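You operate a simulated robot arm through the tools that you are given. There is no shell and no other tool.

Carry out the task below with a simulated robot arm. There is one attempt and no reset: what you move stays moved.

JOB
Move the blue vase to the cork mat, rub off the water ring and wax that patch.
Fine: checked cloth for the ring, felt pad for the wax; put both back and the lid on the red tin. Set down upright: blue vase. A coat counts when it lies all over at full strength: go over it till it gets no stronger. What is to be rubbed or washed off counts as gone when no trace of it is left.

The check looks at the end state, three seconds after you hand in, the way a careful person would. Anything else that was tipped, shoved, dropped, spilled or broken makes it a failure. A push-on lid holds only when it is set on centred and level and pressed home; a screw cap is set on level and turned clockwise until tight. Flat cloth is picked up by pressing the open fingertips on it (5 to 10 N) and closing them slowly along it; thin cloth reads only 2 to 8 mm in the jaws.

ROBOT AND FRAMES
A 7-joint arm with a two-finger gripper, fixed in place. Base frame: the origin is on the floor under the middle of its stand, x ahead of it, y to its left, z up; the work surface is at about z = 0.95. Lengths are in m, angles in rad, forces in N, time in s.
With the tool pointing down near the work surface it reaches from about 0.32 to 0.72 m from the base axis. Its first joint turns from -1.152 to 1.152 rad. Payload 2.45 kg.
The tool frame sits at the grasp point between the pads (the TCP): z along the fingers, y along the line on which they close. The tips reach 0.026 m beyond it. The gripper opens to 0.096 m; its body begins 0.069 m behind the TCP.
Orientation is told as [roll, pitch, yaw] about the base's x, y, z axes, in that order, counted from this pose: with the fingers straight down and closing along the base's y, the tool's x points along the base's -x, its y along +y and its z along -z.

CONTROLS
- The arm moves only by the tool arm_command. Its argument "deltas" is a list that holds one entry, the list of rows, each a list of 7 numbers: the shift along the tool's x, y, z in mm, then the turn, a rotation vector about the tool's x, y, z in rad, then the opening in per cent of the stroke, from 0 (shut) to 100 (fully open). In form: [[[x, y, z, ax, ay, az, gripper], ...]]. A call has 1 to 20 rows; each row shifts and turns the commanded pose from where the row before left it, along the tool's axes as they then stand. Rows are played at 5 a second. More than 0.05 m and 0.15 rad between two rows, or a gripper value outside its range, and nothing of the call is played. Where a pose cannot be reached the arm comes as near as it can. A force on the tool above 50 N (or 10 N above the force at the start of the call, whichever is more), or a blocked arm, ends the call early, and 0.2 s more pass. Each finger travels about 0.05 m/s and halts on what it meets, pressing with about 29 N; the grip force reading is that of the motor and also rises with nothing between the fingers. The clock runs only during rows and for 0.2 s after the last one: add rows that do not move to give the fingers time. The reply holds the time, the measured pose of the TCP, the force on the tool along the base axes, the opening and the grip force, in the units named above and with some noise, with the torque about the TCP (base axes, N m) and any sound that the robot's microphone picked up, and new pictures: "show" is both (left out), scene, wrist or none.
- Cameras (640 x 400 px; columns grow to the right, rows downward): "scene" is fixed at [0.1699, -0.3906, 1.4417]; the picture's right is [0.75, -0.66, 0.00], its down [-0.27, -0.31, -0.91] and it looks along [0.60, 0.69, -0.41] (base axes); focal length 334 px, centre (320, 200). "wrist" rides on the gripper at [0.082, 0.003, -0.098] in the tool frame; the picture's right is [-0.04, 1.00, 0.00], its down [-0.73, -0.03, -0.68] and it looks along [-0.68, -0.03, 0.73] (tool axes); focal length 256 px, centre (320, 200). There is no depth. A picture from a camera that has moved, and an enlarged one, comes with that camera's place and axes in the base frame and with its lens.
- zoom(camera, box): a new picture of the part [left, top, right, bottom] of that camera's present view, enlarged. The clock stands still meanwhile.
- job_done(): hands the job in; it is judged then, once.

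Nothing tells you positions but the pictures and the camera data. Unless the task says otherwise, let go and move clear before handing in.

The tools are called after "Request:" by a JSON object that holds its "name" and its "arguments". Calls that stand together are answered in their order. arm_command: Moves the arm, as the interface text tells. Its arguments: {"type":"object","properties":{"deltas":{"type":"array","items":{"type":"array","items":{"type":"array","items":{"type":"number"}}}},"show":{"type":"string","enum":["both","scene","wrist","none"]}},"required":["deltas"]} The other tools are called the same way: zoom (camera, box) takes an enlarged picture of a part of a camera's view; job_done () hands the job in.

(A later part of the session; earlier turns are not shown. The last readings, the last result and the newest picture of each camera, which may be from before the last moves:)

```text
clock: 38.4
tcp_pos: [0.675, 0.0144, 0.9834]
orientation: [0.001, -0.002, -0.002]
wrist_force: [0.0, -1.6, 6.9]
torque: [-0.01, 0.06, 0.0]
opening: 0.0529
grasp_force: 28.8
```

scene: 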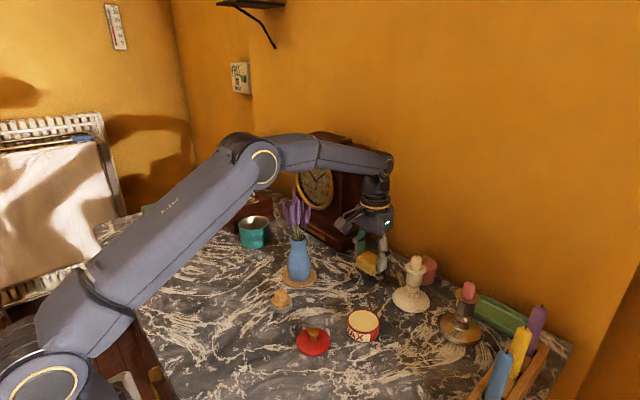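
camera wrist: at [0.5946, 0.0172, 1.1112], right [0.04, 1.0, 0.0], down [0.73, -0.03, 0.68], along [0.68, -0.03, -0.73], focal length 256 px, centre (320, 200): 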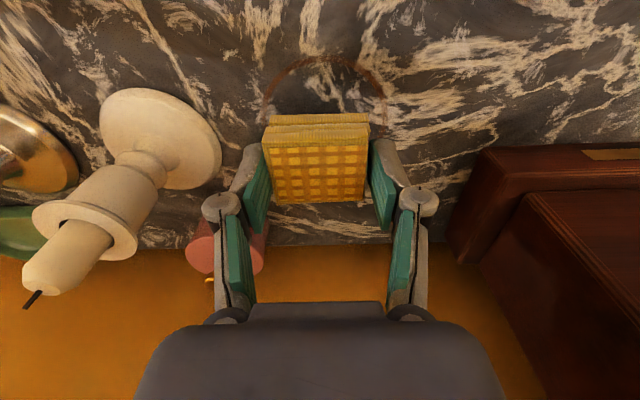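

The pad is pressing at about 8 N. I'll start rubbing in a square loop around the ring.

Request:
{"name": "arm_command", "arguments": {"deltas": [[[8, 0, 0, 0, 0, 0, 44], [8, 0, 0, 0, 0, 0, 44], [8, 0, 0, 0, 0, 0, 44], [0, 10, 0, 0, 0, 0, 44], [0, 10, 0, 0, 0, 0, 44], [-8, 0, 0, 0, 0, 0, 44], [-8, 0, 0, 0, 0, 0, 44], [-8, 0, 0, 0, 0, 0, 44], [-8, 0, 0, 0, 0, 0, 44], [-8, 0, 0, 0, 0, 0, 44], [-8, 0, 0, 0, 0, 0, 44], [0, 0, 0, 0, 0, 0, 44]]], "show": "both"}}

```text
clock: 41.0
tcp_pos: [0.6974, 0.0377, 0.9824]
orientation: [0.001, -0.002, -0.001]
wrist_force: [-8.9, 0.4, 19.3]
torque: [0.05, 0.29, 0.0]
opening: 0.0528
grasp_force: 29.2
camera wrist: at [0.6162, 0.0376, 1.0807], right [0.04, 1.0, 0.0], down [0.73, -0.03, 0.68], along [0.68, -0.03, -0.73], focal length 256 px, centre (320, 200)
```

scene: 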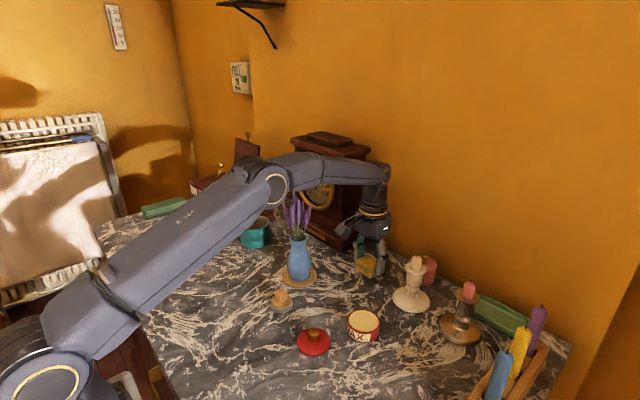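
wrist: 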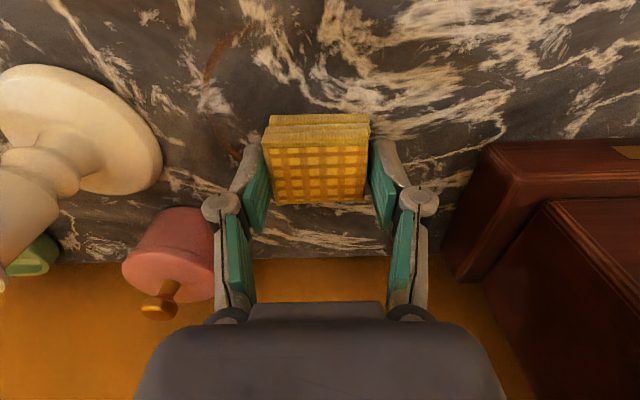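

Where the pad has passed, the ring is gone. I'll ease the pressure a little and continue along the far and right sides, keeping clear of the candlestick base.

Request:
{"name": "arm_command", "arguments": {"deltas": [[[0, 0, -0.3, 0, 0, 0, 44], [0, -9.3, 0, 0, 0, 0, 44], [0, -9.3, 0, 0, 0, 0, 44], [0, -9.3, 0, 0, 0, 0, 44], [0, -9.3, 0, 0, 0, 0, 44], [8, 0, 0, 0, 0, 0, 44], [8, 0, 0, 0, 0, 0, 44], [8, 0, 0, 0, 0, 0, 44], [8, 0, 0, 0, 0, 0, 44], [8, 0, 0, 0, 0, 0, 44], [8, 0, 0, 0, 0, 0, 44], [0, 0, 0, 0, 0, 0, 44]]], "show": "both"}}

```text
clock: 43.6
tcp_pos: [0.6503, -0.0019, 0.9826]
orientation: [-0.001, 0.002, -0.001]
wrist_force: [2.1, 1.4, 4.6]
torque: [0.0, -0.13, 0.01]
opening: 0.0529
grasp_force: 29.1
camera wrist: at [0.5687, 0.0001, 1.0809], right [0.04, 1.0, 0.0], down [0.73, -0.03, 0.68], along [0.68, -0.03, -0.73], focal length 256 px, centre (320, 200)
```

scene: 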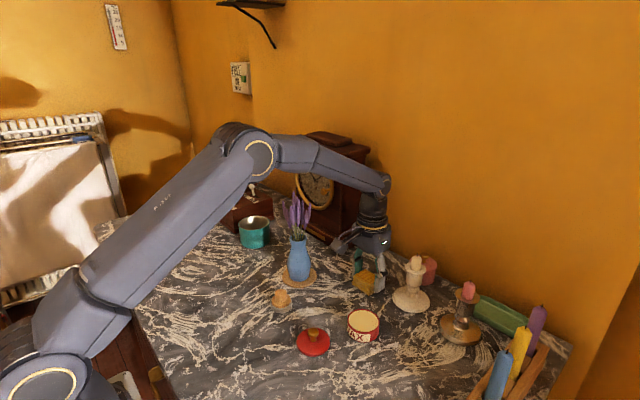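
wrist: 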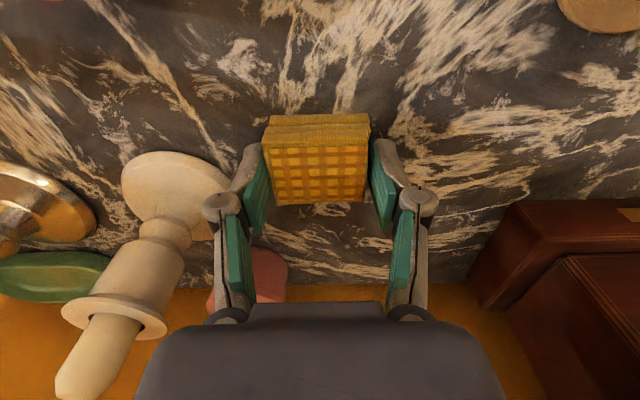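

The visible sides are clean. I'll add another pass through the centre and left columns, then lift to inspect.

Request:
{"name": "arm_command", "arguments": {"deltas": [[[0, 9, 0, 0, 0, 0, 44], [0, 9, 0, 0, 0, 0, 44], [-8, 0, 0, 0, 0, 0, 44], [-8, 0, 0, 0, 0, 0, 44], [-8, 0, 0, 0, 0, 0, 44], [-8, 0, 0, 0, 0, 0, 44], [-8, 0, 0, 0, 0, 0, 44], [-8, 0, 0, 0, 0, 0, 44], [0, 9.5, 0, 0, 0, 0, 44], [0, 9.5, 0, 0, 0, 0, 44], [8, 0, 0, 0, 0, 0, 44], [8, 0, 0, 0, 0, 0, 44], [8, 0, 0, 0, 0, 0, 44], [8, 0, 0, 0, 0, 0, 44], [8, 0, 0, 0, 0, 0, 44], [8, 0, 0, 0, 0, 0, 44], [8, 0, -10, 0, 0, 0, 44], [25, -10, -20, 0, 0, 0, 44], [25, -10, -10, 0, 0, 0, 44], [0, 0, 0, 0, 0, 0, 44]]], "show": "both"}}

```text
clock: 47.8
tcp_pos: [0.5931, 0.0146, 1.0222]
orientation: [0.001, 0.0, 0.0]
wrist_force: [-0.5, -0.2, -0.4]
torque: [-0.01, 0.0, 0.01]
opening: 0.0528
grasp_force: 29.1
camera wrist: at [0.5106, 0.0166, 1.1206], right [0.04, 1.0, 0.0], down [0.73, -0.03, 0.68], along [0.68, -0.03, -0.73], focal length 256 px, centre (320, 200)
```

scene: 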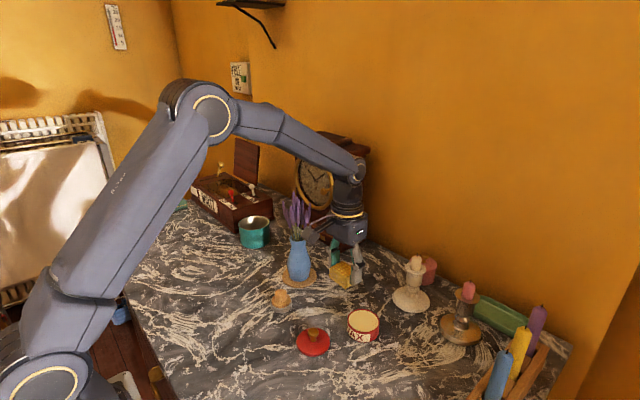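
wrist: 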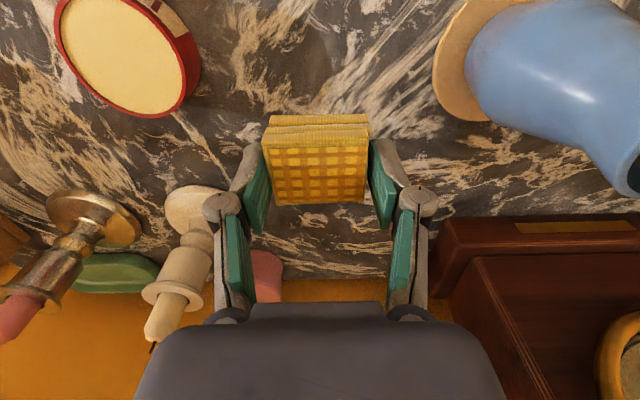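

I'll move back over the cloth's home spot so the scene camera can see the patch.

Request:
{"name": "arm_command", "arguments": {"deltas": [[[20, 0, 0, 0, 0, 0, 44], [20, 0, 0, 0, 0, 0, 44], [17, 0, 0, 0, 0, 0, 44], [0, 0, 0, 0, 0, 0, 44]]], "show": "none"}}

Request:
{"name": "zoom", "arguments": {"camera": "scene", "box": [335, 235, 415, 295]}}

Request:
{"name": "zoom", "arguments": {"camera": "wrist", "box": [180, 160, 480, 320]}}

```text
clock: 48.8
tcp_pos: [0.5351, 0.0155, 1.0231]
orientation: [0.0, 0.0, 0.0]
wrist_force: [-0.5, 0.1, -0.2]
torque: [-0.01, -0.01, 0.01]
opening: 0.0527
grasp_force: 28.2
```

```text
6.67 times, centred on (375, 265) of scene
camera zoom: at [0.1699, -0.3906, 1.4417], right [0.75, -0.66, 0.0], down [-0.27, -0.31, -0.91], along [0.6, 0.69, -0.41], focal length 2226 px, centre (-47, -233)
```

zoom: 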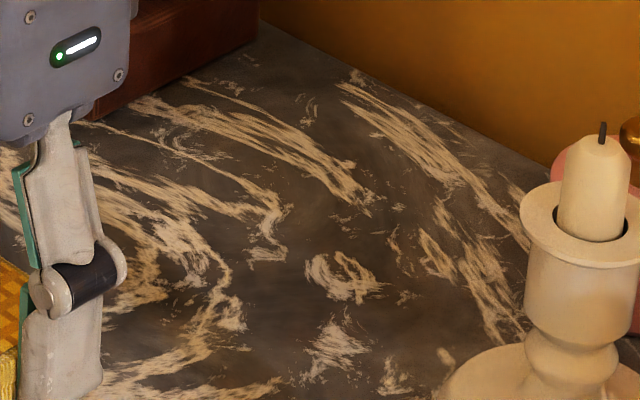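

```text
2.13 times, centred on (330, 240) of wrist
camera zoom: at [0.4532, 0.0165, 1.1211], right [0.04, 1.0, 0.0], down [0.73, -0.03, 0.68], along [0.68, -0.03, -0.73], focal length 546 px, centre (299, 115)
```

zoom: 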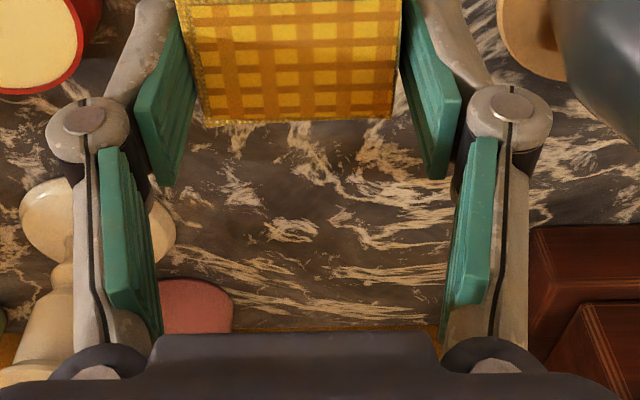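

The ring looks gone from here. I'll zoom in tighter to check for faint traces.

Request:
{"name": "zoom", "arguments": {"camera": "scene", "box": [343, 263, 391, 293]}}

Request:
{"name": "zoom", "arguments": {"camera": "wrist", "box": [255, 210, 415, 310]}}

```text
13.33 times, centred on (367, 278) of scene
camera zoom: at [0.1699, -0.3906, 1.4417], right [0.75, -0.66, 0.0], down [-0.27, -0.31, -0.91], along [0.6, 0.69, -0.41], focal length 4451 px, centre (-307, -840)
```

zoom: 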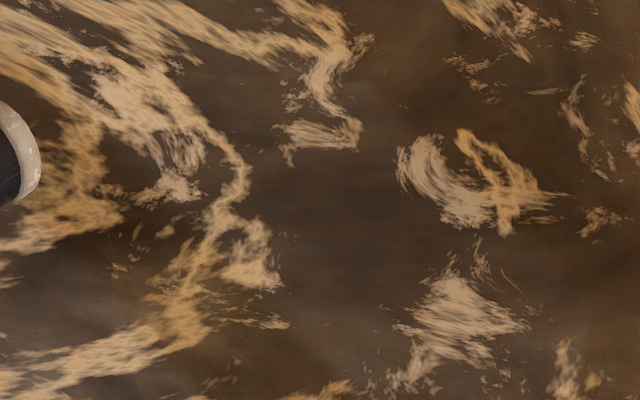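

```text
4.00 times, centred on (335, 260) of wrist
camera zoom: at [0.4532, 0.0165, 1.1211], right [0.04, 1.0, 0.0], down [0.73, -0.03, 0.68], along [0.68, -0.03, -0.73], focal length 1024 px, centre (260, -40)
```

zoom: 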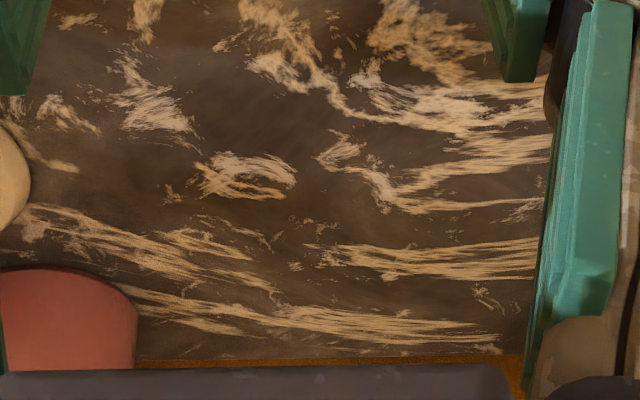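

Request:
{"name": "zoom", "arguments": {"camera": "scene", "box": [368, 278, 392, 293]}}

Request:
{"name": "zoom", "arguments": {"camera": "scene", "box": [366, 264, 390, 279]}}

Request:
{"name": "zoom", "arguments": {"camera": "scene", "box": [346, 278, 370, 293]}}

```text
16.00 times, centred on (380, 286) of scene
camera zoom: at [0.1699, -0.3906, 1.4417], right [0.75, -0.66, 0.0], down [-0.27, -0.31, -0.91], along [0.6, 0.69, -0.41], focal length 5342 px, centre (-640, -1168)
```

zoom: 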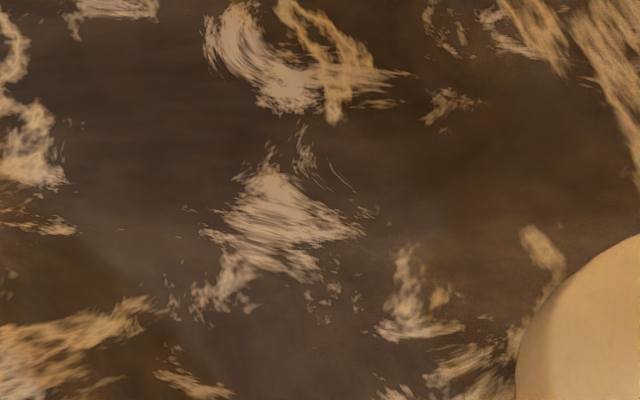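

```text
16.00 times, centred on (378, 272) of scene
camera zoom: at [0.1699, -0.3906, 1.4417], right [0.75, -0.66, 0.0], down [-0.27, -0.31, -0.91], along [0.6, 0.69, -0.41], focal length 5342 px, centre (-608, -944)
```

zoom: 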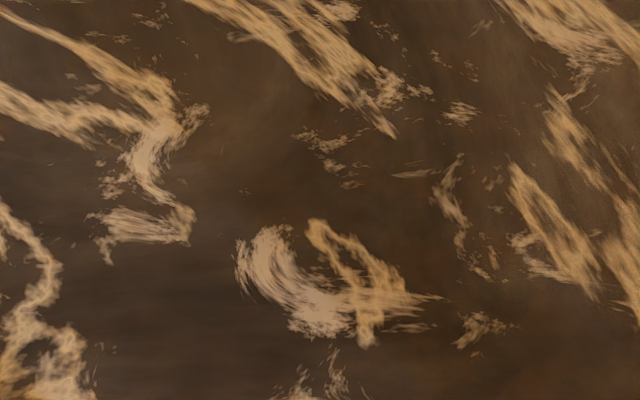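

```text
16.00 times, centred on (358, 286) of scene
camera zoom: at [0.1699, -0.3906, 1.4417], right [0.75, -0.66, 0.0], down [-0.27, -0.31, -0.91], along [0.6, 0.69, -0.41], focal length 5342 px, centre (-288, -1168)
```

zoom: 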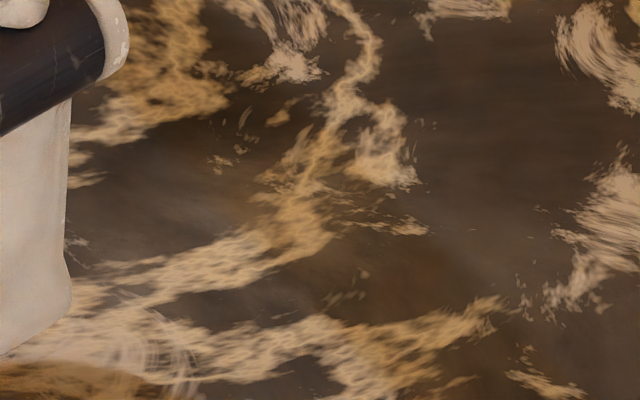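

There's no clear ring left, but the stone has brown mottling, so I'll do a second full round with slightly wider coverage to be sure.

Request:
{"name": "arm_command", "arguments": {"deltas": [[[-29, 0, 0, 0, 0, 0, 44], [-29, 0, 0, 0, 0, 0, 44], [-29, 0, 0, 0, 0, 0, 44], [-27, 0, 0, 0, 0, 0, 44], [0, 0, 15, 0, 0, 0, 44], [0, 0, 15, 0, 0, 0, 44], [0, 0, 7, 0, 0, 0, 44], [0, 0, 2, 0, 0, 0, 44], [0, 0, 0.7, 0, 0, 0, 44], [0, 0, 0, 0, 0, 0, 44]]], "show": "none"}}

```text
clock: 51.0
tcp_pos: [0.65, 0.0153, 0.9821]
orientation: [0.001, 0.0, 0.0]
wrist_force: [-0.6, 0.0, -1.1]
torque: [-0.01, 0.0, -0.01]
opening: 0.0526
grasp_force: 29.0
```

Request:
{"name": "arm_command", "arguments": {"deltas": [[[0, 0, 0.5, 0, 0, 0, 44], [0, 0, 0.3, 0, 0, 0, 44], [0, 0, 0, 0, 0, 0, 44]]], "show": "none"}}

```text
clock: 51.8
tcp_pos: [0.6512, 0.0157, 0.9825]
orientation: [0.0, 0.0, -0.002]
wrist_force: [-0.1, 0.4, -0.1]
torque: [-0.03, 0.02, -0.01]
opening: 0.053
grasp_force: 28.9
```

Request:
{"name": "arm_command", "arguments": {"deltas": [[[0, 0, 0.4, 0, 0, 0, 44], [0, 0, 0, 0, 0, 0, 44]]], "show": "none"}}

```text
clock: 52.4
tcp_pos: [0.6504, 0.0153, 0.9821]
orientation: [0.001, 0.0, 0.0]
wrist_force: [-1.8, -0.7, 5.2]
torque: [-0.03, 0.03, 0.0]
opening: 0.0528
grasp_force: 29.2
```

Request:
{"name": "arm_command", "arguments": {"deltas": [[[0, -9.2, 0, 0, 0, 0, 44], [0, -9.2, 0, 0, 0, 0, 44], [-10.4, 0, 0, 0, 0, 0, 44], [-10.4, 0, 0, 0, 0, 0, 44], [-10.4, 0, 0, 0, 0, 0, 44], [-10.4, 0, 0, 0, 0, 0, 44], [-10.4, 0, 0, 0, 0, 0, 44], [0, 12, 0, 0, 0, 0, 44], [10.4, 0, 0, 0, 0, 0, 44], [10.4, 0, 0, 0, 0, 0, 44], [10.4, 0, 0, 0, 0, 0, 44], [10.4, 0, 0, 0, 0, 0, 44], [10.4, 0, 0, 0, 0, 0, 44], [0, 14, 0, 0, 0, 0, 44], [-10.4, 0, 0, 0, 0, 0, 44], [-10.4, 0, 0, 0, 0, 0, 44], [-10.4, 0, 0, 0, 0, 0, 44], [-10.4, 0, 0, 0, 0, 0, 44], [-10.4, 0, 0, 0, 0, 0, 44], [0, 0, 0, 0, 0, 0, 44]]], "show": "wrist"}}

```text
clock: 56.6
tcp_pos: [0.702, 0.024, 0.9831]
orientation: [-0.001, 0.0, -0.002]
wrist_force: [-6.3, 1.1, 13.7]
torque: [-0.02, 0.21, 0.03]
opening: 0.053
grasp_force: 29.0
camera wrist: at [0.6198, 0.0256, 1.0802], right [0.04, 1.0, 0.0], down [0.73, -0.03, 0.68], along [0.68, -0.03, -0.73], focal length 256 px, centre (320, 200)
```

wrist: 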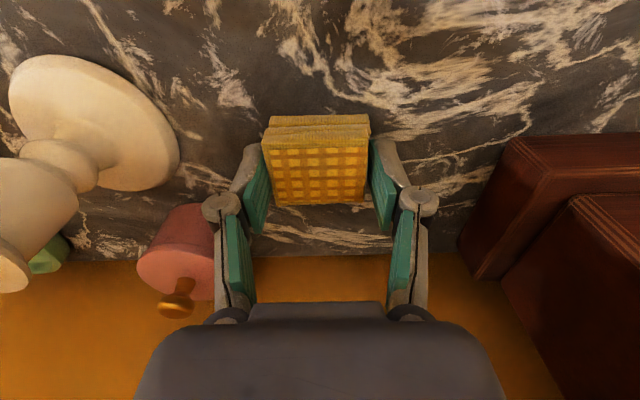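

Request:
{"name": "arm_command", "arguments": {"deltas": [[[0, 13.5, 0, 0, 0, 0, 44], [10.4, 0, 0, 0, 0, 0, 44], [10.4, 0, 0, 0, 0, 0, 44], [10.4, 0, 0, 0, 0, 0, 44], [10.4, 0, 0, 0, 0, 0, 44], [10.4, 0, 0, 0, 0, 0, 44], [0, -10, 0, 0, 0, 0, 44], [0, -10, 0, 0, 0, 0, 44], [0, -10, 0, 0, 0, 0, 44], [0, -10, 0, 0, 0, 0, 44], [-10.4, 0, 0, 0, 0, 0, 44], [-10.4, 0, 0, 0, 0, 0, 44], [-10.4, 0, 0, 0, 0, 0, 44], [-10.4, 0, 0, 0, 0, 0, 44], [-10.4, 0, 0, 0, 0, 0, 44], [0, 10, 0, 0, 0, 0, 44], [0, 10, 0, 0, 0, 0, 44], [0, 10, 0, 0, 0, 0, 44], [0, 10, 0, 0, 0, 0, 44], [0, 0, 0, 0, 0, 0, 44]]], "show": "wrist"}}

```text
clock: 60.8
tcp_pos: [0.7034, 0.0363, 0.9821]
orientation: [-0.001, -0.001, 0.0]
wrist_force: [-0.1, -5.5, 10.0]
torque: [-0.2, -0.06, -0.04]
opening: 0.0528
grasp_force: 28.9
camera wrist: at [0.62, 0.0382, 1.08], right [0.04, 1.0, 0.0], down [0.73, -0.03, 0.68], along [0.68, -0.03, -0.73], focal length 256 px, centre (320, 200)
```

wrist: 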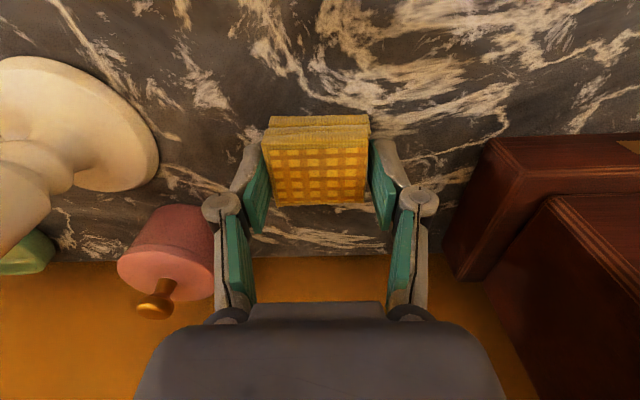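

Both rounds are done. I'll return the cloth to its original spot.

Request:
{"name": "arm_command", "arguments": {"deltas": [[[0, 0, -10, 0, 0, 0, 44], [0, 0, -10, 0, 0, 0, 44], [0, 0, -10, 0, 0, 0, 44], [27.75, -3.5, 0, 0, 0, 0, 44], [27.75, -3.5, 0, 0, 0, 0, 44], [27.75, -3.5, 0, 0, 0, 0, 44], [27.75, -3.5, 0, 0, 0, 0, 44], [27.75, -3.5, 0, 0, 0, 0, 44], [27.75, -3.5, 0, 0, 0, 0, 44], [0, 0, 0, 0, 0, 0, 44], [0, 0, 0, 0, 0, 0, 44]]], "show": "both"}}

```text
clock: 63.2
tcp_pos: [0.5344, 0.0154, 1.0121]
orientation: [0.001, 0.0, 0.001]
wrist_force: [0.4, 0.0, -0.4]
torque: [0.01, 0.04, 0.03]
opening: 0.053
grasp_force: 28.8
camera wrist: at [0.4525, 0.0171, 1.1095], right [0.04, 1.0, 0.0], down [0.73, -0.03, 0.68], along [0.68, -0.03, -0.73], focal length 256 px, centre (320, 200)
```

scene: 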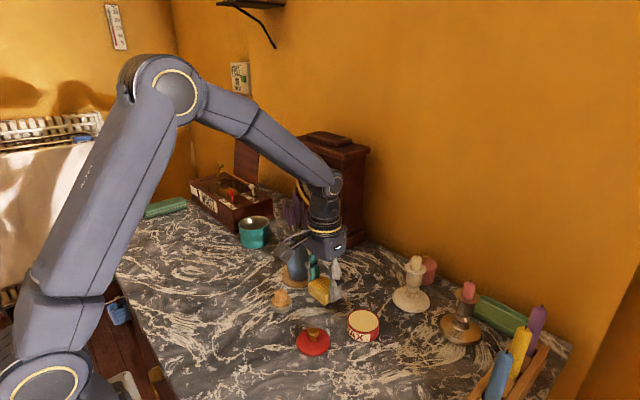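
wrist: 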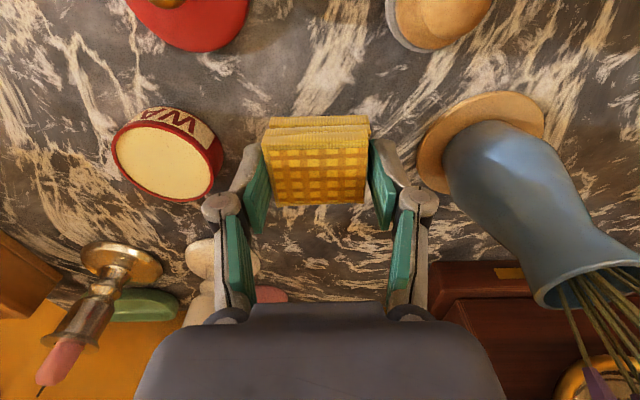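

Before putting it down I'll inspect the patch again.

Request:
{"name": "zoom", "arguments": {"camera": "scene", "box": [343, 260, 391, 290]}}

Request:
{"name": "zoom", "arguments": {"camera": "wrist", "box": [255, 200, 415, 300]}}

```text
13.33 times, centred on (367, 275) of scene
camera zoom: at [0.1699, -0.3906, 1.4417], right [0.75, -0.66, 0.0], down [-0.27, -0.31, -0.91], along [0.6, 0.69, -0.41], focal length 4451 px, centre (-307, -800)
```

zoom: 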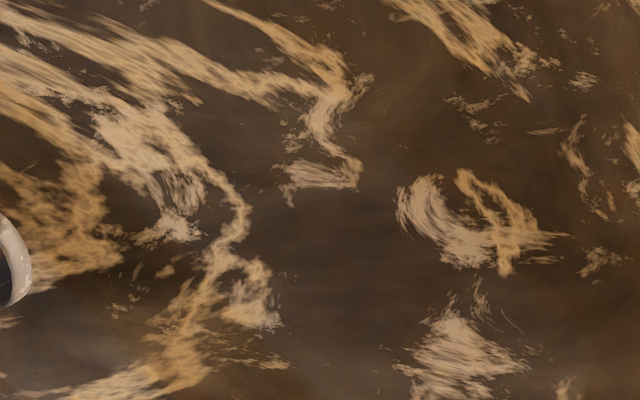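

```text
4.00 times, centred on (335, 250) of wrist
camera zoom: at [0.4525, 0.0171, 1.1095], right [0.04, 1.0, 0.0], down [0.73, -0.03, 0.68], along [0.68, -0.03, -0.73], focal length 1024 px, centre (260, 0)
```

zoom: 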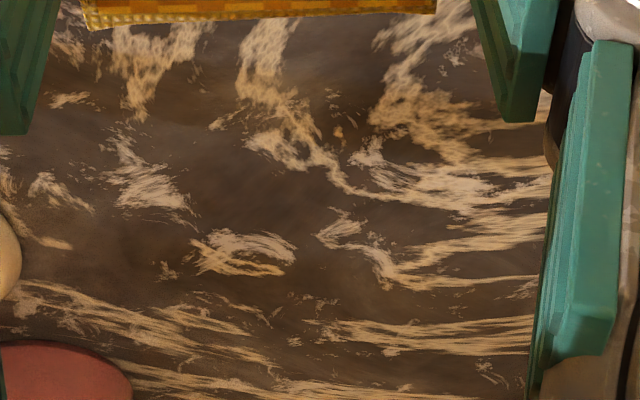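

Request:
{"name": "zoom", "arguments": {"camera": "scene", "box": [330, 220, 430, 300]}}

```text
5.00 times, centred on (380, 260) of scene
camera zoom: at [0.1699, -0.3906, 1.4417], right [0.75, -0.66, 0.0], down [-0.27, -0.31, -0.91], along [0.6, 0.69, -0.41], focal length 1669 px, centre (20, -100)
```

zoom: 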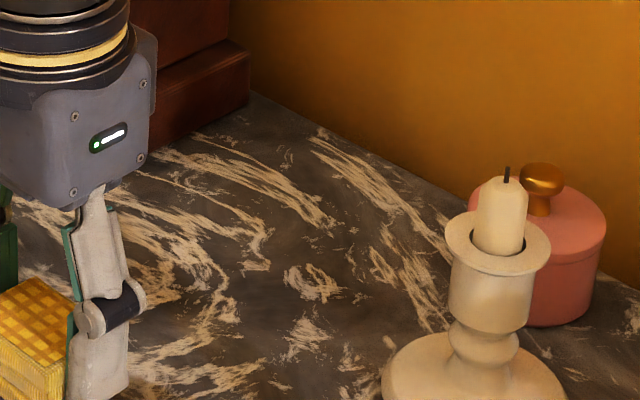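

The ring is gone. I'll lower the cloth at its home spot.

Request:
{"name": "arm_command", "arguments": {"deltas": [[[-1.5, 0, 10, 0, 0, 0, 44], [0, 0, 10, 0, 0, 0, 44], [0, 0, 7, 0, 0, 0, 44], [0, 0, 1.5, 0, 0, 0, 44], [0, 0, 0, 0, 0, 0, 44]]], "show": "none"}}

Request:
{"name": "arm_command", "arguments": {"deltas": [[[0, 0, 0.5, 0, 0, 0, 44], [0, 0, 0, 0, 0, 0, 44]]], "show": "none"}}

```text
clock: 64.4
tcp_pos: [0.5364, 0.0149, 0.9838]
orientation: [0.002, 0.001, -0.001]
wrist_force: [0.2, 0.7, 0.0]
torque: [0.01, -0.01, 0.03]
opening: 0.0531
grasp_force: 29.1
```

```text
clock: 65.0
tcp_pos: [0.5361, 0.0154, 0.9828]
orientation: [0.0, -0.001, -0.001]
wrist_force: [-0.8, -0.5, -0.8]
torque: [-0.03, 0.03, 0.0]
opening: 0.0528
grasp_force: 29.6
```

Request:
{"name": "arm_command", "arguments": {"deltas": [[[0, 0, 0.5, 0, 0, 0, 44], [0, 0, 0, 0, 0, 0, 44]]], "show": "none"}}

Request:
{"name": "arm_command", "arguments": {"deltas": [[[0, 0, 0.4, 0, 0, 0, 44], [0, 0, 0, 0, 0, 0, 44]]], "show": "none"}}

```text
clock: 65.6
tcp_pos: [0.5356, 0.0147, 0.9829]
orientation: [0.0, -0.001, 0.001]
wrist_force: [0.4, -0.9, 0.4]
torque: [-0.03, 0.0, -0.01]
opening: 0.0529
grasp_force: 28.8
```

```text
clock: 66.2
tcp_pos: [0.5372, 0.0162, 0.9824]
orientation: [0.001, -0.002, 0.0]
wrist_force: [0.1, 0.4, 0.1]
torque: [0.02, 0.02, 0.01]
opening: 0.0526
grasp_force: 29.5
```

Request:
{"name": "arm_command", "arguments": {"deltas": [[[0, 0, 0.4, 0, 0, 0, 44], [0, 0, 0, 0, 0, 0, 44]]], "show": "none"}}

```text
clock: 66.8
tcp_pos: [0.5369, 0.0154, 0.9816]
orientation: [0.002, 0.0, 0.001]
wrist_force: [-0.9, 0.1, 1.9]
torque: [-0.02, -0.05, 0.0]
opening: 0.0527
grasp_force: 28.7
```

Contact (about 3 N). I'll open slowly, then rise.

Request:
{"name": "arm_command", "arguments": {"deltas": [[[0, 0, 0, 0, 0, 0, 53], [0, 0, 0, 0, 0, 0, 56], [0, 0, 0, 0, 0, 0, 60], [0, 0, 0, 0, 0, 0, 65], [0, 0, 0, 0, 0, 0, 69], [0, 0, 0, 0, 0, 0, 69], [0, 0, -10, 0, 0, 0, 69], [0, 0, -20, 0, 0, 0, 69], [0, 0, -25, 0, 0, 0, 69], [0, 0, -30, 0, 0, 0, 69], [0, 0, -30, 0, 0, 0, 69], [0, 0, 0, 0, 0, 0, 69]]], "show": "both"}}

```text
clock: 69.4
tcp_pos: [0.5385, 0.015, 1.0969]
orientation: [-0.001, 0.0, -0.001]
wrist_force: [0.2, 0.4, 0.1]
torque: [-0.01, 0.02, 0.01]
opening: 0.0663
grasp_force: 0.1
camera wrist: at [0.4565, 0.0175, 1.1953], right [0.04, 1.0, 0.0], down [0.73, -0.03, 0.68], along [0.68, -0.03, -0.73], focal length 256 px, centre (320, 200)
```

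scene: 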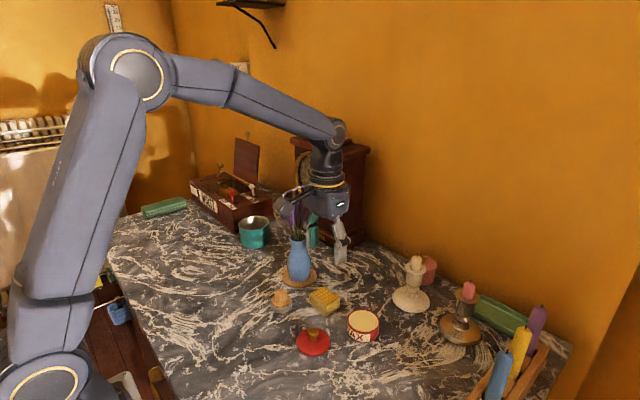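
wrist: 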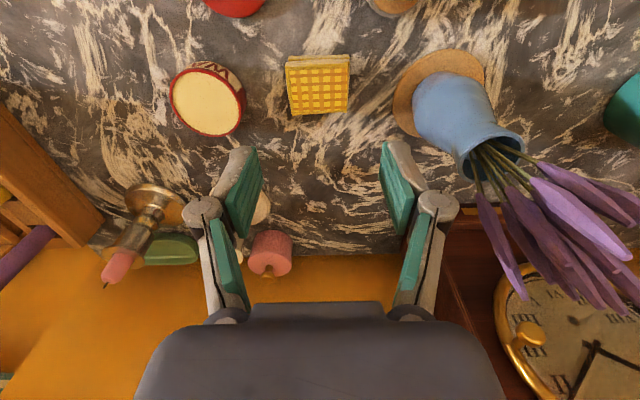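

The cloth is back in its place. I'll check the patch from this unobstructed view, and the felt pad as well.

Request:
{"name": "zoom", "arguments": {"camera": "wrist", "box": [240, 140, 400, 240]}}

Request:
{"name": "zoom", "arguments": {"camera": "wrist", "box": [160, 0, 480, 140]}}

```text
4.00 times, centred on (320, 190) of wrist
camera zoom: at [0.4565, 0.0175, 1.1953], right [0.04, 1.0, 0.0], down [0.73, -0.03, 0.68], along [0.68, -0.03, -0.73], focal length 1024 px, centre (320, 240)
```

zoom: 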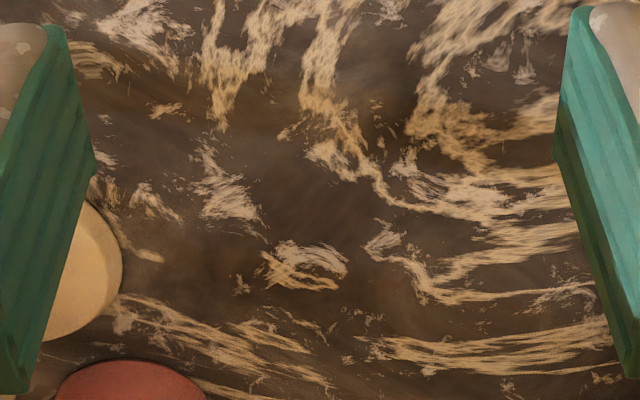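

```text
2.00 times, centred on (320, 70) of wrist
camera zoom: at [0.4565, 0.0175, 1.1953], right [0.04, 1.0, 0.0], down [0.73, -0.03, 0.68], along [0.68, -0.03, -0.73], focal length 512 px, centre (320, 460)
```

zoom: 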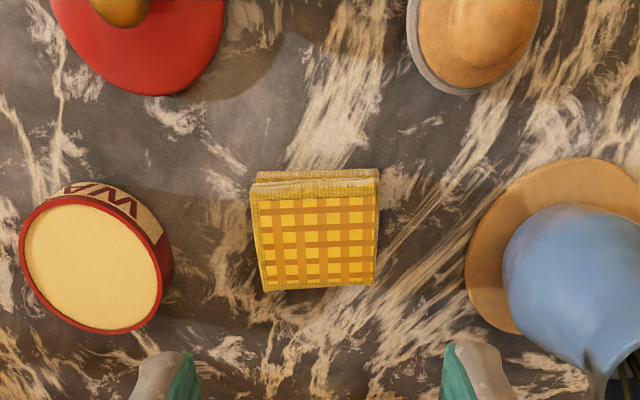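

The ring is fully gone. Next is the felt pad. I'll move back and left to view it.

Request:
{"name": "arm_command", "arguments": {"deltas": [[[27, 0, 0, 0, 0, 0, 60], [27, 0, 0, 0, 0, 0, 60], [27, 0, 0, 0, 0, 0, 60], [27, 18, 0, 0, 0, 0, 60], [0, 18, 0, 0, 0, 0, 60], [0, 18, 0, 0, 0, 0, 60], [0, 0, 0, 0, 0, 0, 60], [0, 0, 0, 0, 0, 0, 60]]], "show": "both"}}

```text
clock: 71.2
tcp_pos: [0.4294, 0.0698, 1.0957]
orientation: [0.001, 0.0, 0.0]
wrist_force: [-0.6, 0.0, 0.0]
torque: [0.02, -0.04, 0.02]
opening: 0.0576
grasp_force: 0.0
camera wrist: at [0.3479, 0.0707, 1.1948], right [0.04, 1.0, 0.0], down [0.73, -0.03, 0.68], along [0.68, -0.03, -0.73], focal length 256 px, centre (320, 200)
```

scene: 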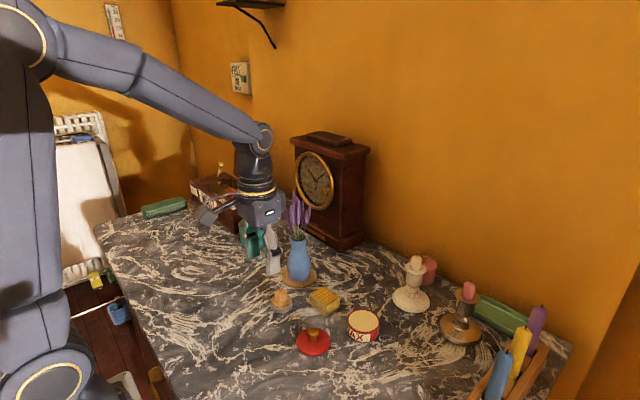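
wrist: 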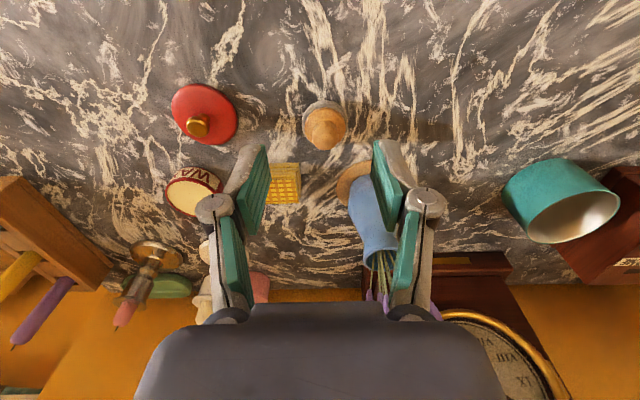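

Request:
{"name": "zoom", "arguments": {"camera": "wrist", "box": [280, 80, 376, 170]}}

Request:
{"name": "zoom", "arguments": {"camera": "scene", "box": [260, 275, 310, 315]}}

```text
4.44 times, centred on (328, 125) of wrist
camera zoom: at [0.3479, 0.0707, 1.1948], right [0.04, 1.0, 0.0], down [0.73, -0.03, 0.68], along [0.68, -0.03, -0.73], focal length 1138 px, centre (284, 533)
```

zoom: 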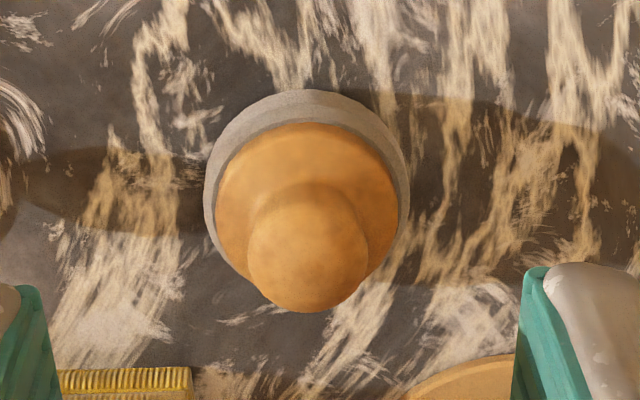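

```text
10.00 times, centred on (285, 295) of scene
camera zoom: at [0.1699, -0.3906, 1.4417], right [0.75, -0.66, 0.0], down [-0.27, -0.31, -0.91], along [0.6, 0.69, -0.41], focal length 3338 px, centre (670, -750)
```

zoom: 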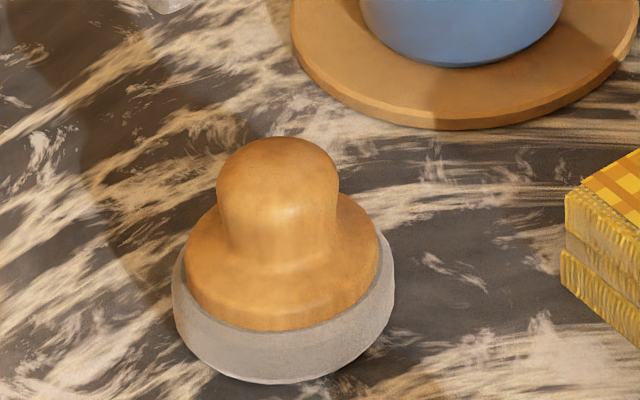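

The felt pad has a round knob about 25 mm wide, centred at about (0.466, 0.0705), with its top at z of about 0.993. I'll move above it and come partway down.

Request:
{"name": "arm_command", "arguments": {"deltas": [[[-18.3, 0.5, 0, 0, 0, 0, 55], [-18.3, 0, 0, 0, 0, 0, 55], [0, 0, 20, 0, 0, 0, 55], [0, 0, 20, 0, 0, 0, 55], [0, 0, 15, 0, 0, 0, 55], [0, 0, 0, 0, 0, 0, 55], [0, 0, 0, 0, 0, 0, 55]]], "show": "both"}}

```text
clock: 72.8
tcp_pos: [0.4662, 0.0701, 1.0414]
orientation: [0.0, 0.0, 0.001]
wrist_force: [0.5, -0.2, -0.2]
torque: [0.0, 0.01, 0.04]
opening: 0.0529
grasp_force: 0.0
camera wrist: at [0.3843, 0.0714, 1.1393], right [0.04, 1.0, 0.0], down [0.73, -0.03, 0.68], along [0.68, -0.03, -0.73], focal length 256 px, centre (320, 200)
```

scene: 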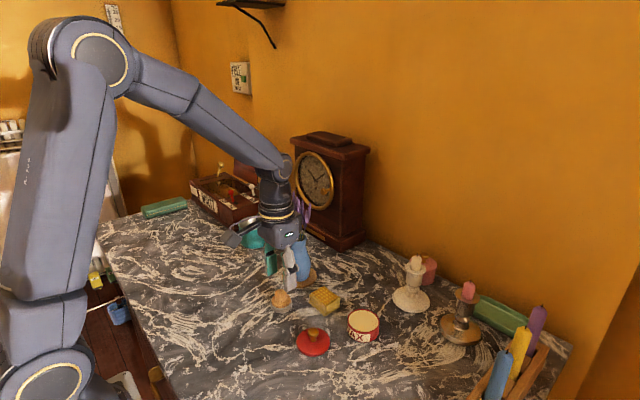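
wrist: 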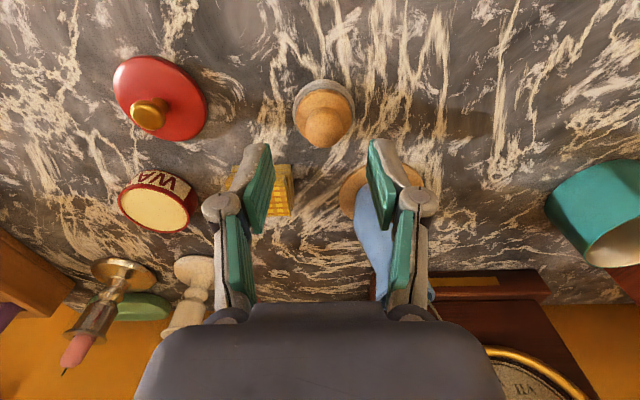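

Request:
{"name": "zoom", "arguments": {"camera": "wrist", "box": [275, 65, 371, 155]}}

```text
4.44 times, centred on (323, 110) of wrist
camera zoom: at [0.3843, 0.0714, 1.1393], right [0.04, 1.0, 0.0], down [0.73, -0.03, 0.68], along [0.68, -0.03, -0.73], focal length 1138 px, centre (307, 600)
```

zoom: 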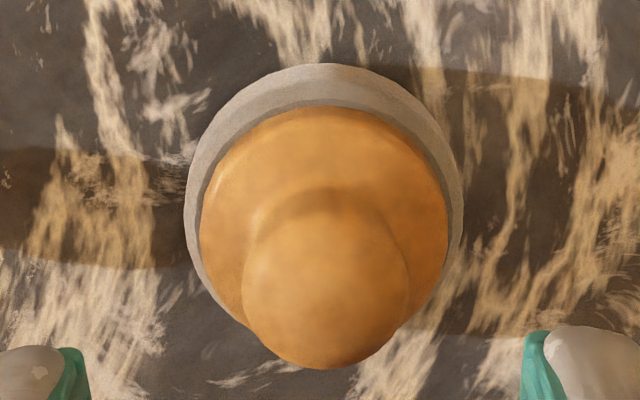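

Alignment is good. I'll lower to the knob and close.

Request:
{"name": "arm_command", "arguments": {"deltas": [[[0, 0.4, 15, 0, 0, 0, 55], [0, 0, 13, 0, 0, 0, 55], [0, 0, 10, 0, 0, 0, 55], [0, 0, 0, 0, 0, 0, 55]]], "show": "both"}}

Request:
{"name": "zoom", "arguments": {"camera": "scene", "box": [255, 255, 325, 315]}}

```text
clock: 73.8
tcp_pos: [0.4661, 0.0694, 1.0039]
orientation: [0.001, 0.001, 0.0]
wrist_force: [-0.4, 0.4, -0.5]
torque: [0.01, 0.0, 0.01]
opening: 0.0529
grasp_force: 0.1
camera wrist: at [0.3837, 0.0722, 1.101], right [0.04, 1.0, 0.0], down [0.73, -0.03, 0.68], along [0.68, -0.03, -0.73], focal length 256 px, centre (320, 200)
```

scene: 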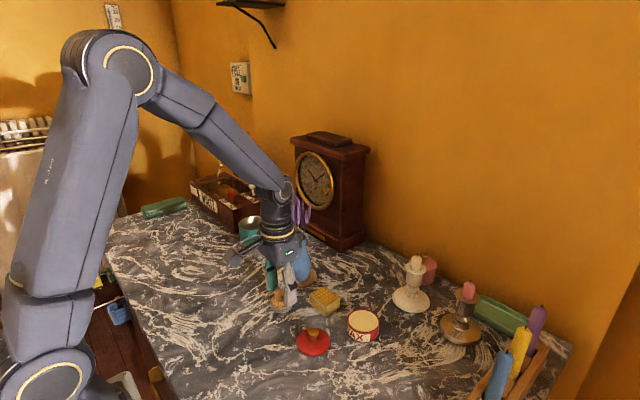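
wrist: 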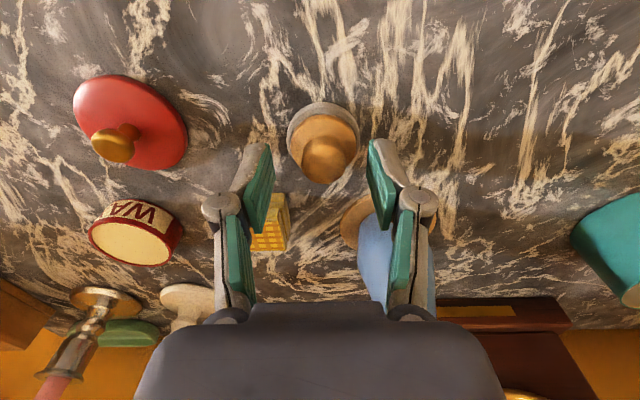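

```text
6.67 times, centred on (290, 285) of scene
camera zoom: at [0.1699, -0.3906, 1.4417], right [0.75, -0.66, 0.0], down [-0.27, -0.31, -0.91], along [0.6, 0.69, -0.41], focal length 2226 px, centre (520, -367)
```

zoom: 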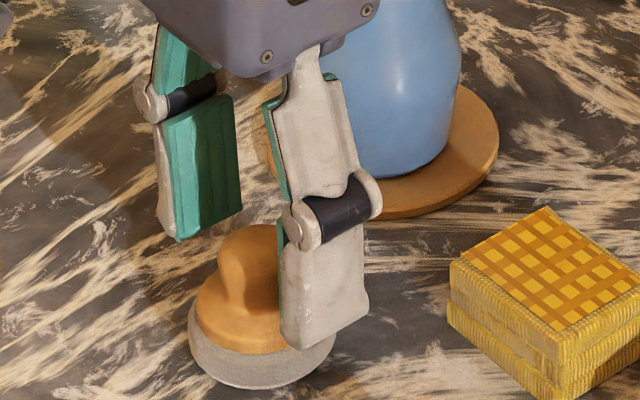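

The fingertips straddle the knob just above the flange. I'll close slowly.

Request:
{"name": "arm_command", "arguments": {"deltas": [[[0, 0, 0.5, 0, 0, 0, 47], [0, 0, 0, 0, 0, 0, 40], [0, 0, 0, 0, 0, 0, 34], [0, 0, 0, 0, 0, 0, 29], [0, 0, 0, 0, 0, 0, 25], [0, 0, 0, 0, 0, 0, 22], [0, 0, 0, 0, 0, 0, 20], [0, 0, 0, 0, 0, 0, 20]]], "show": "both"}}

Request:
{"name": "zoom", "arguments": {"camera": "scene", "box": [255, 255, 325, 315]}}

```text
clock: 75.6
tcp_pos: [0.4658, 0.0699, 1.0028]
orientation: [-0.001, 0.0, 0.0]
wrist_force: [0.6, 0.2, 1.2]
torque: [0.0, -0.02, 0.01]
opening: 0.0243
grasp_force: 29.3
camera wrist: at [0.3833, 0.0721, 1.1009], right [0.04, 1.0, 0.0], down [0.73, -0.03, 0.68], along [0.68, -0.03, -0.73], focal length 256 px, centre (320, 200)
```

scene: 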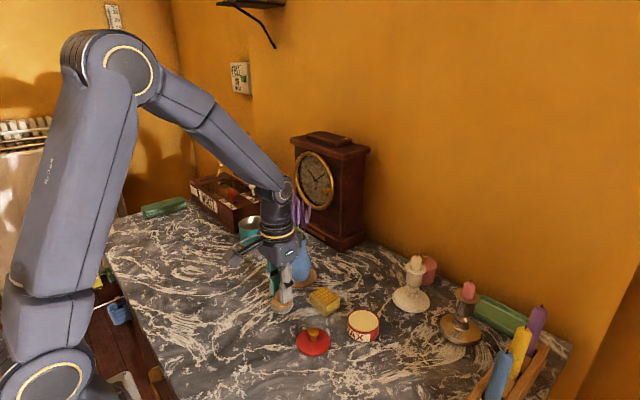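
wrist: 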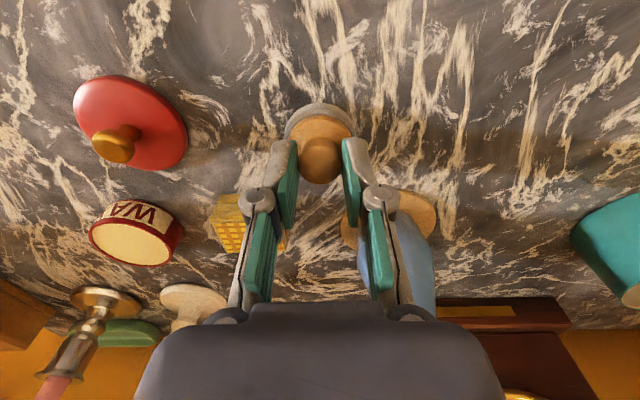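

```text
6.67 times, centred on (290, 285) of scene
camera zoom: at [0.1699, -0.3906, 1.4417], right [0.75, -0.66, 0.0], down [-0.27, -0.31, -0.91], along [0.6, 0.69, -0.41], focal length 2226 px, centre (520, -367)
```

zoom: 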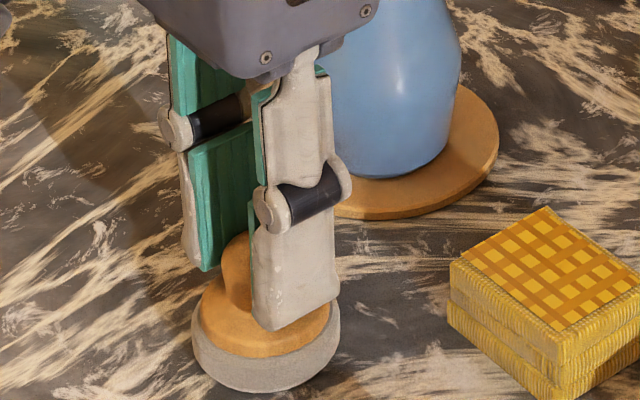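

The knob is held (24 mm, 29 N). I'll lift and carry the pad toward the tin to measure the tin.

Request:
{"name": "arm_command", "arguments": {"deltas": [[[0, 0, -10, 0, 0, 0, 18], [0, 0, -20, 0, 0, 0, 18], [0, 0, -30, 0, 0, 0, 18], [0, -25, 0, 0, 0, 0, 18], [0, -25, 0, 0, 0, 0, 18], [0, -25, 0, 0, 0, 0, 18], [0, -25, 0, 0, 0, 0, 18], [0, -25, 0, 0, 0, 0, 18], [0, -25, 0, 0, 0, 0, 18], [0, 0, 0, 0, 0, 0, 18], [0, 0, 0, 0, 0, 0, 18]]], "show": "both"}}

Request:
{"name": "zoom", "arguments": {"camera": "wrist", "box": [230, 120, 390, 220]}}

```text
clock: 78.0
tcp_pos: [0.4645, -0.0783, 1.0612]
orientation: [-0.001, 0.0, -0.001]
wrist_force: [0.3, 0.3, -0.1]
torque: [-0.03, 0.03, -0.05]
opening: 0.0244
grasp_force: 29.4
camera wrist: at [0.3831, -0.0773, 1.1603], right [0.04, 1.0, 0.0], down [0.73, -0.03, 0.68], along [0.68, -0.03, -0.73], focal length 256 px, centre (320, 200)
```

scene: 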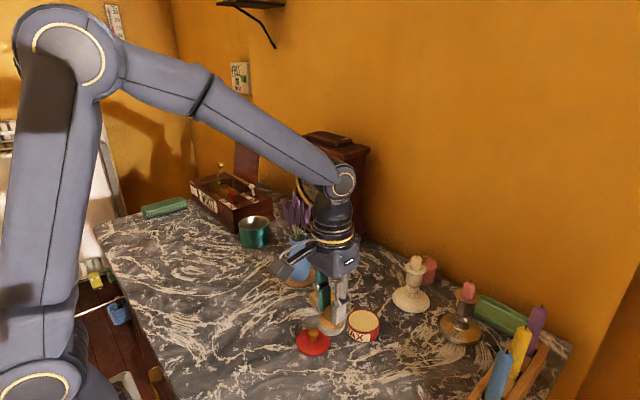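
wrist: 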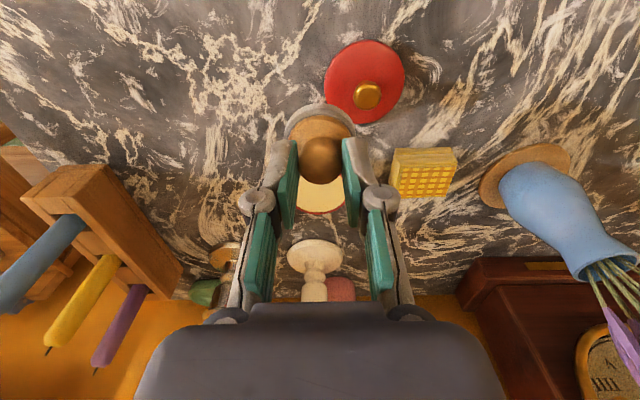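

```text
4.00 times, centred on (310, 170) of wrist
camera zoom: at [0.3831, -0.0773, 1.1603], right [0.04, 1.0, 0.0], down [0.73, -0.03, 0.68], along [0.68, -0.03, -0.73], focal length 1024 px, centre (360, 320)
```

zoom: 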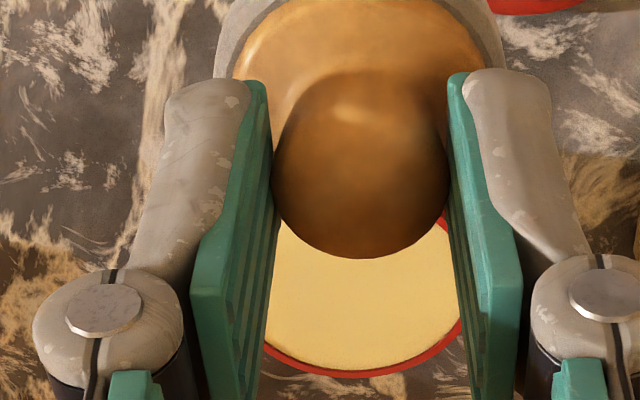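

From several views the tin is at about (0.5425, -0.0855), rim at z of about 0.977, inner radius about 27 mm. The pad radius is 23 mm. I'll move the pad over the tin.

Request:
{"name": "arm_command", "arguments": {"deltas": [[[-25.8, -2.4, 0, 0, 0, 0, 18], [-25.8, -2.4, 0, 0, 0, 0, 18], [-25.8, -2.4, 0, 0, 0, 0, 18], [0, 0, 10, 0, 0, 0, 18], [0, 0, 0, 0, 0, 0, 18], [0, 0, 0, 0, 0, 0, 18]]], "show": "both"}}

Request:
{"name": "zoom", "arguments": {"camera": "scene", "box": [325, 285, 405, 345]}}

Request:
{"name": "zoom", "arguments": {"camera": "wrist", "box": [240, 80, 400, 180]}}

```text
clock: 79.4
tcp_pos: [0.5431, -0.0866, 1.0541]
orientation: [-0.001, 0.0, 0.001]
wrist_force: [-0.1, 0.8, -0.8]
torque: [-0.01, 0.0, 0.01]
opening: 0.0243
grasp_force: 28.7
camera wrist: at [0.4604, -0.0843, 1.1515], right [0.04, 1.0, 0.0], down [0.73, -0.03, 0.68], along [0.68, -0.03, -0.73], focal length 256 px, centre (320, 200)
```

scene: 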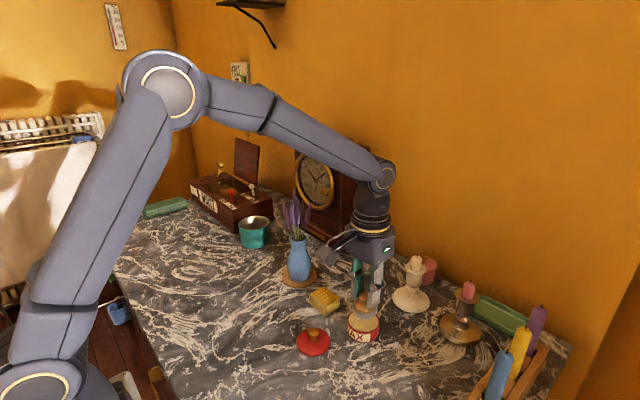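
wrist: 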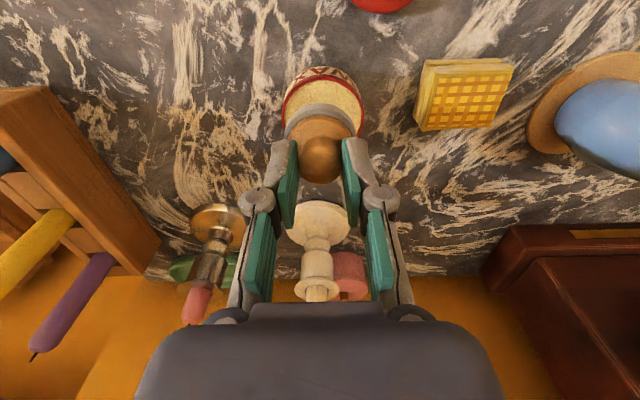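

```text
6.67 times, centred on (365, 315) of scene
camera zoom: at [0.1699, -0.3906, 1.4417], right [0.75, -0.66, 0.0], down [-0.27, -0.31, -0.91], along [0.6, 0.69, -0.41], focal length 2226 px, centre (20, -567)
```

zoom: 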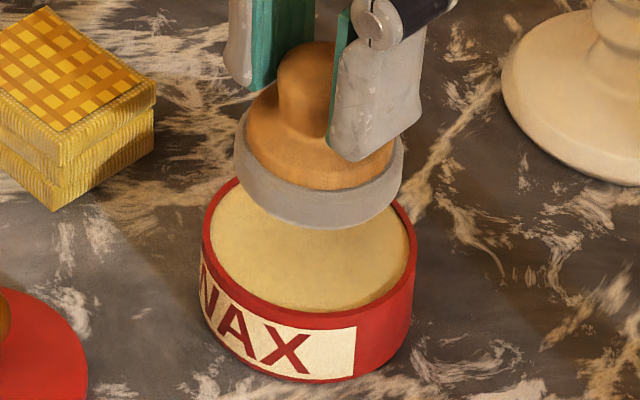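

```text
4.00 times, centred on (320, 130) of wrist
camera zoom: at [0.4604, -0.0843, 1.1515], right [0.04, 1.0, 0.0], down [0.73, -0.03, 0.68], along [0.68, -0.03, -0.73], focal length 1024 px, centre (320, 480)
```

zoom: 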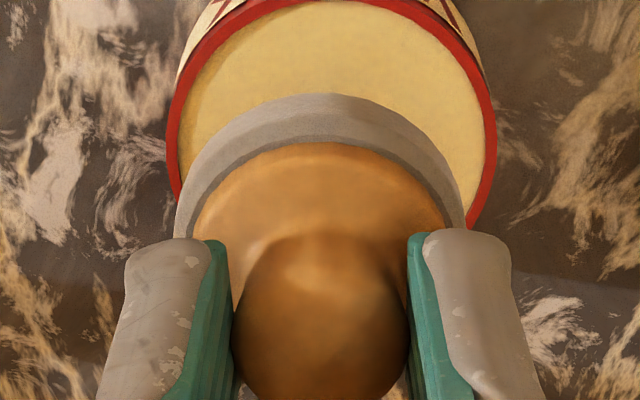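

Request:
{"name": "zoom", "arguments": {"camera": "wrist", "box": [260, 55, 388, 135]}}

```text
5.00 times, centred on (324, 95) of wrist
camera zoom: at [0.4604, -0.0843, 1.1515], right [0.04, 1.0, 0.0], down [0.73, -0.03, 0.68], along [0.68, -0.03, -0.73], focal length 1280 px, centre (300, 725)
```

zoom: 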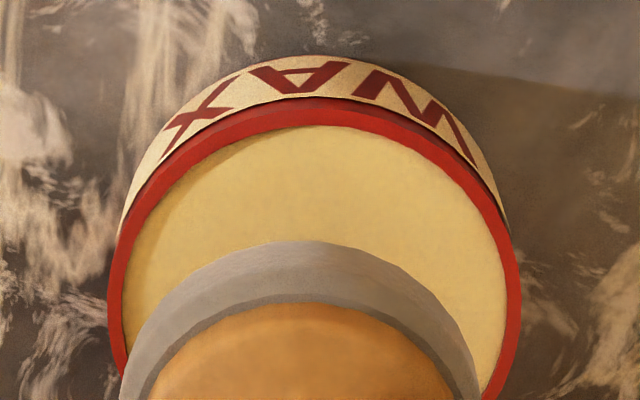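

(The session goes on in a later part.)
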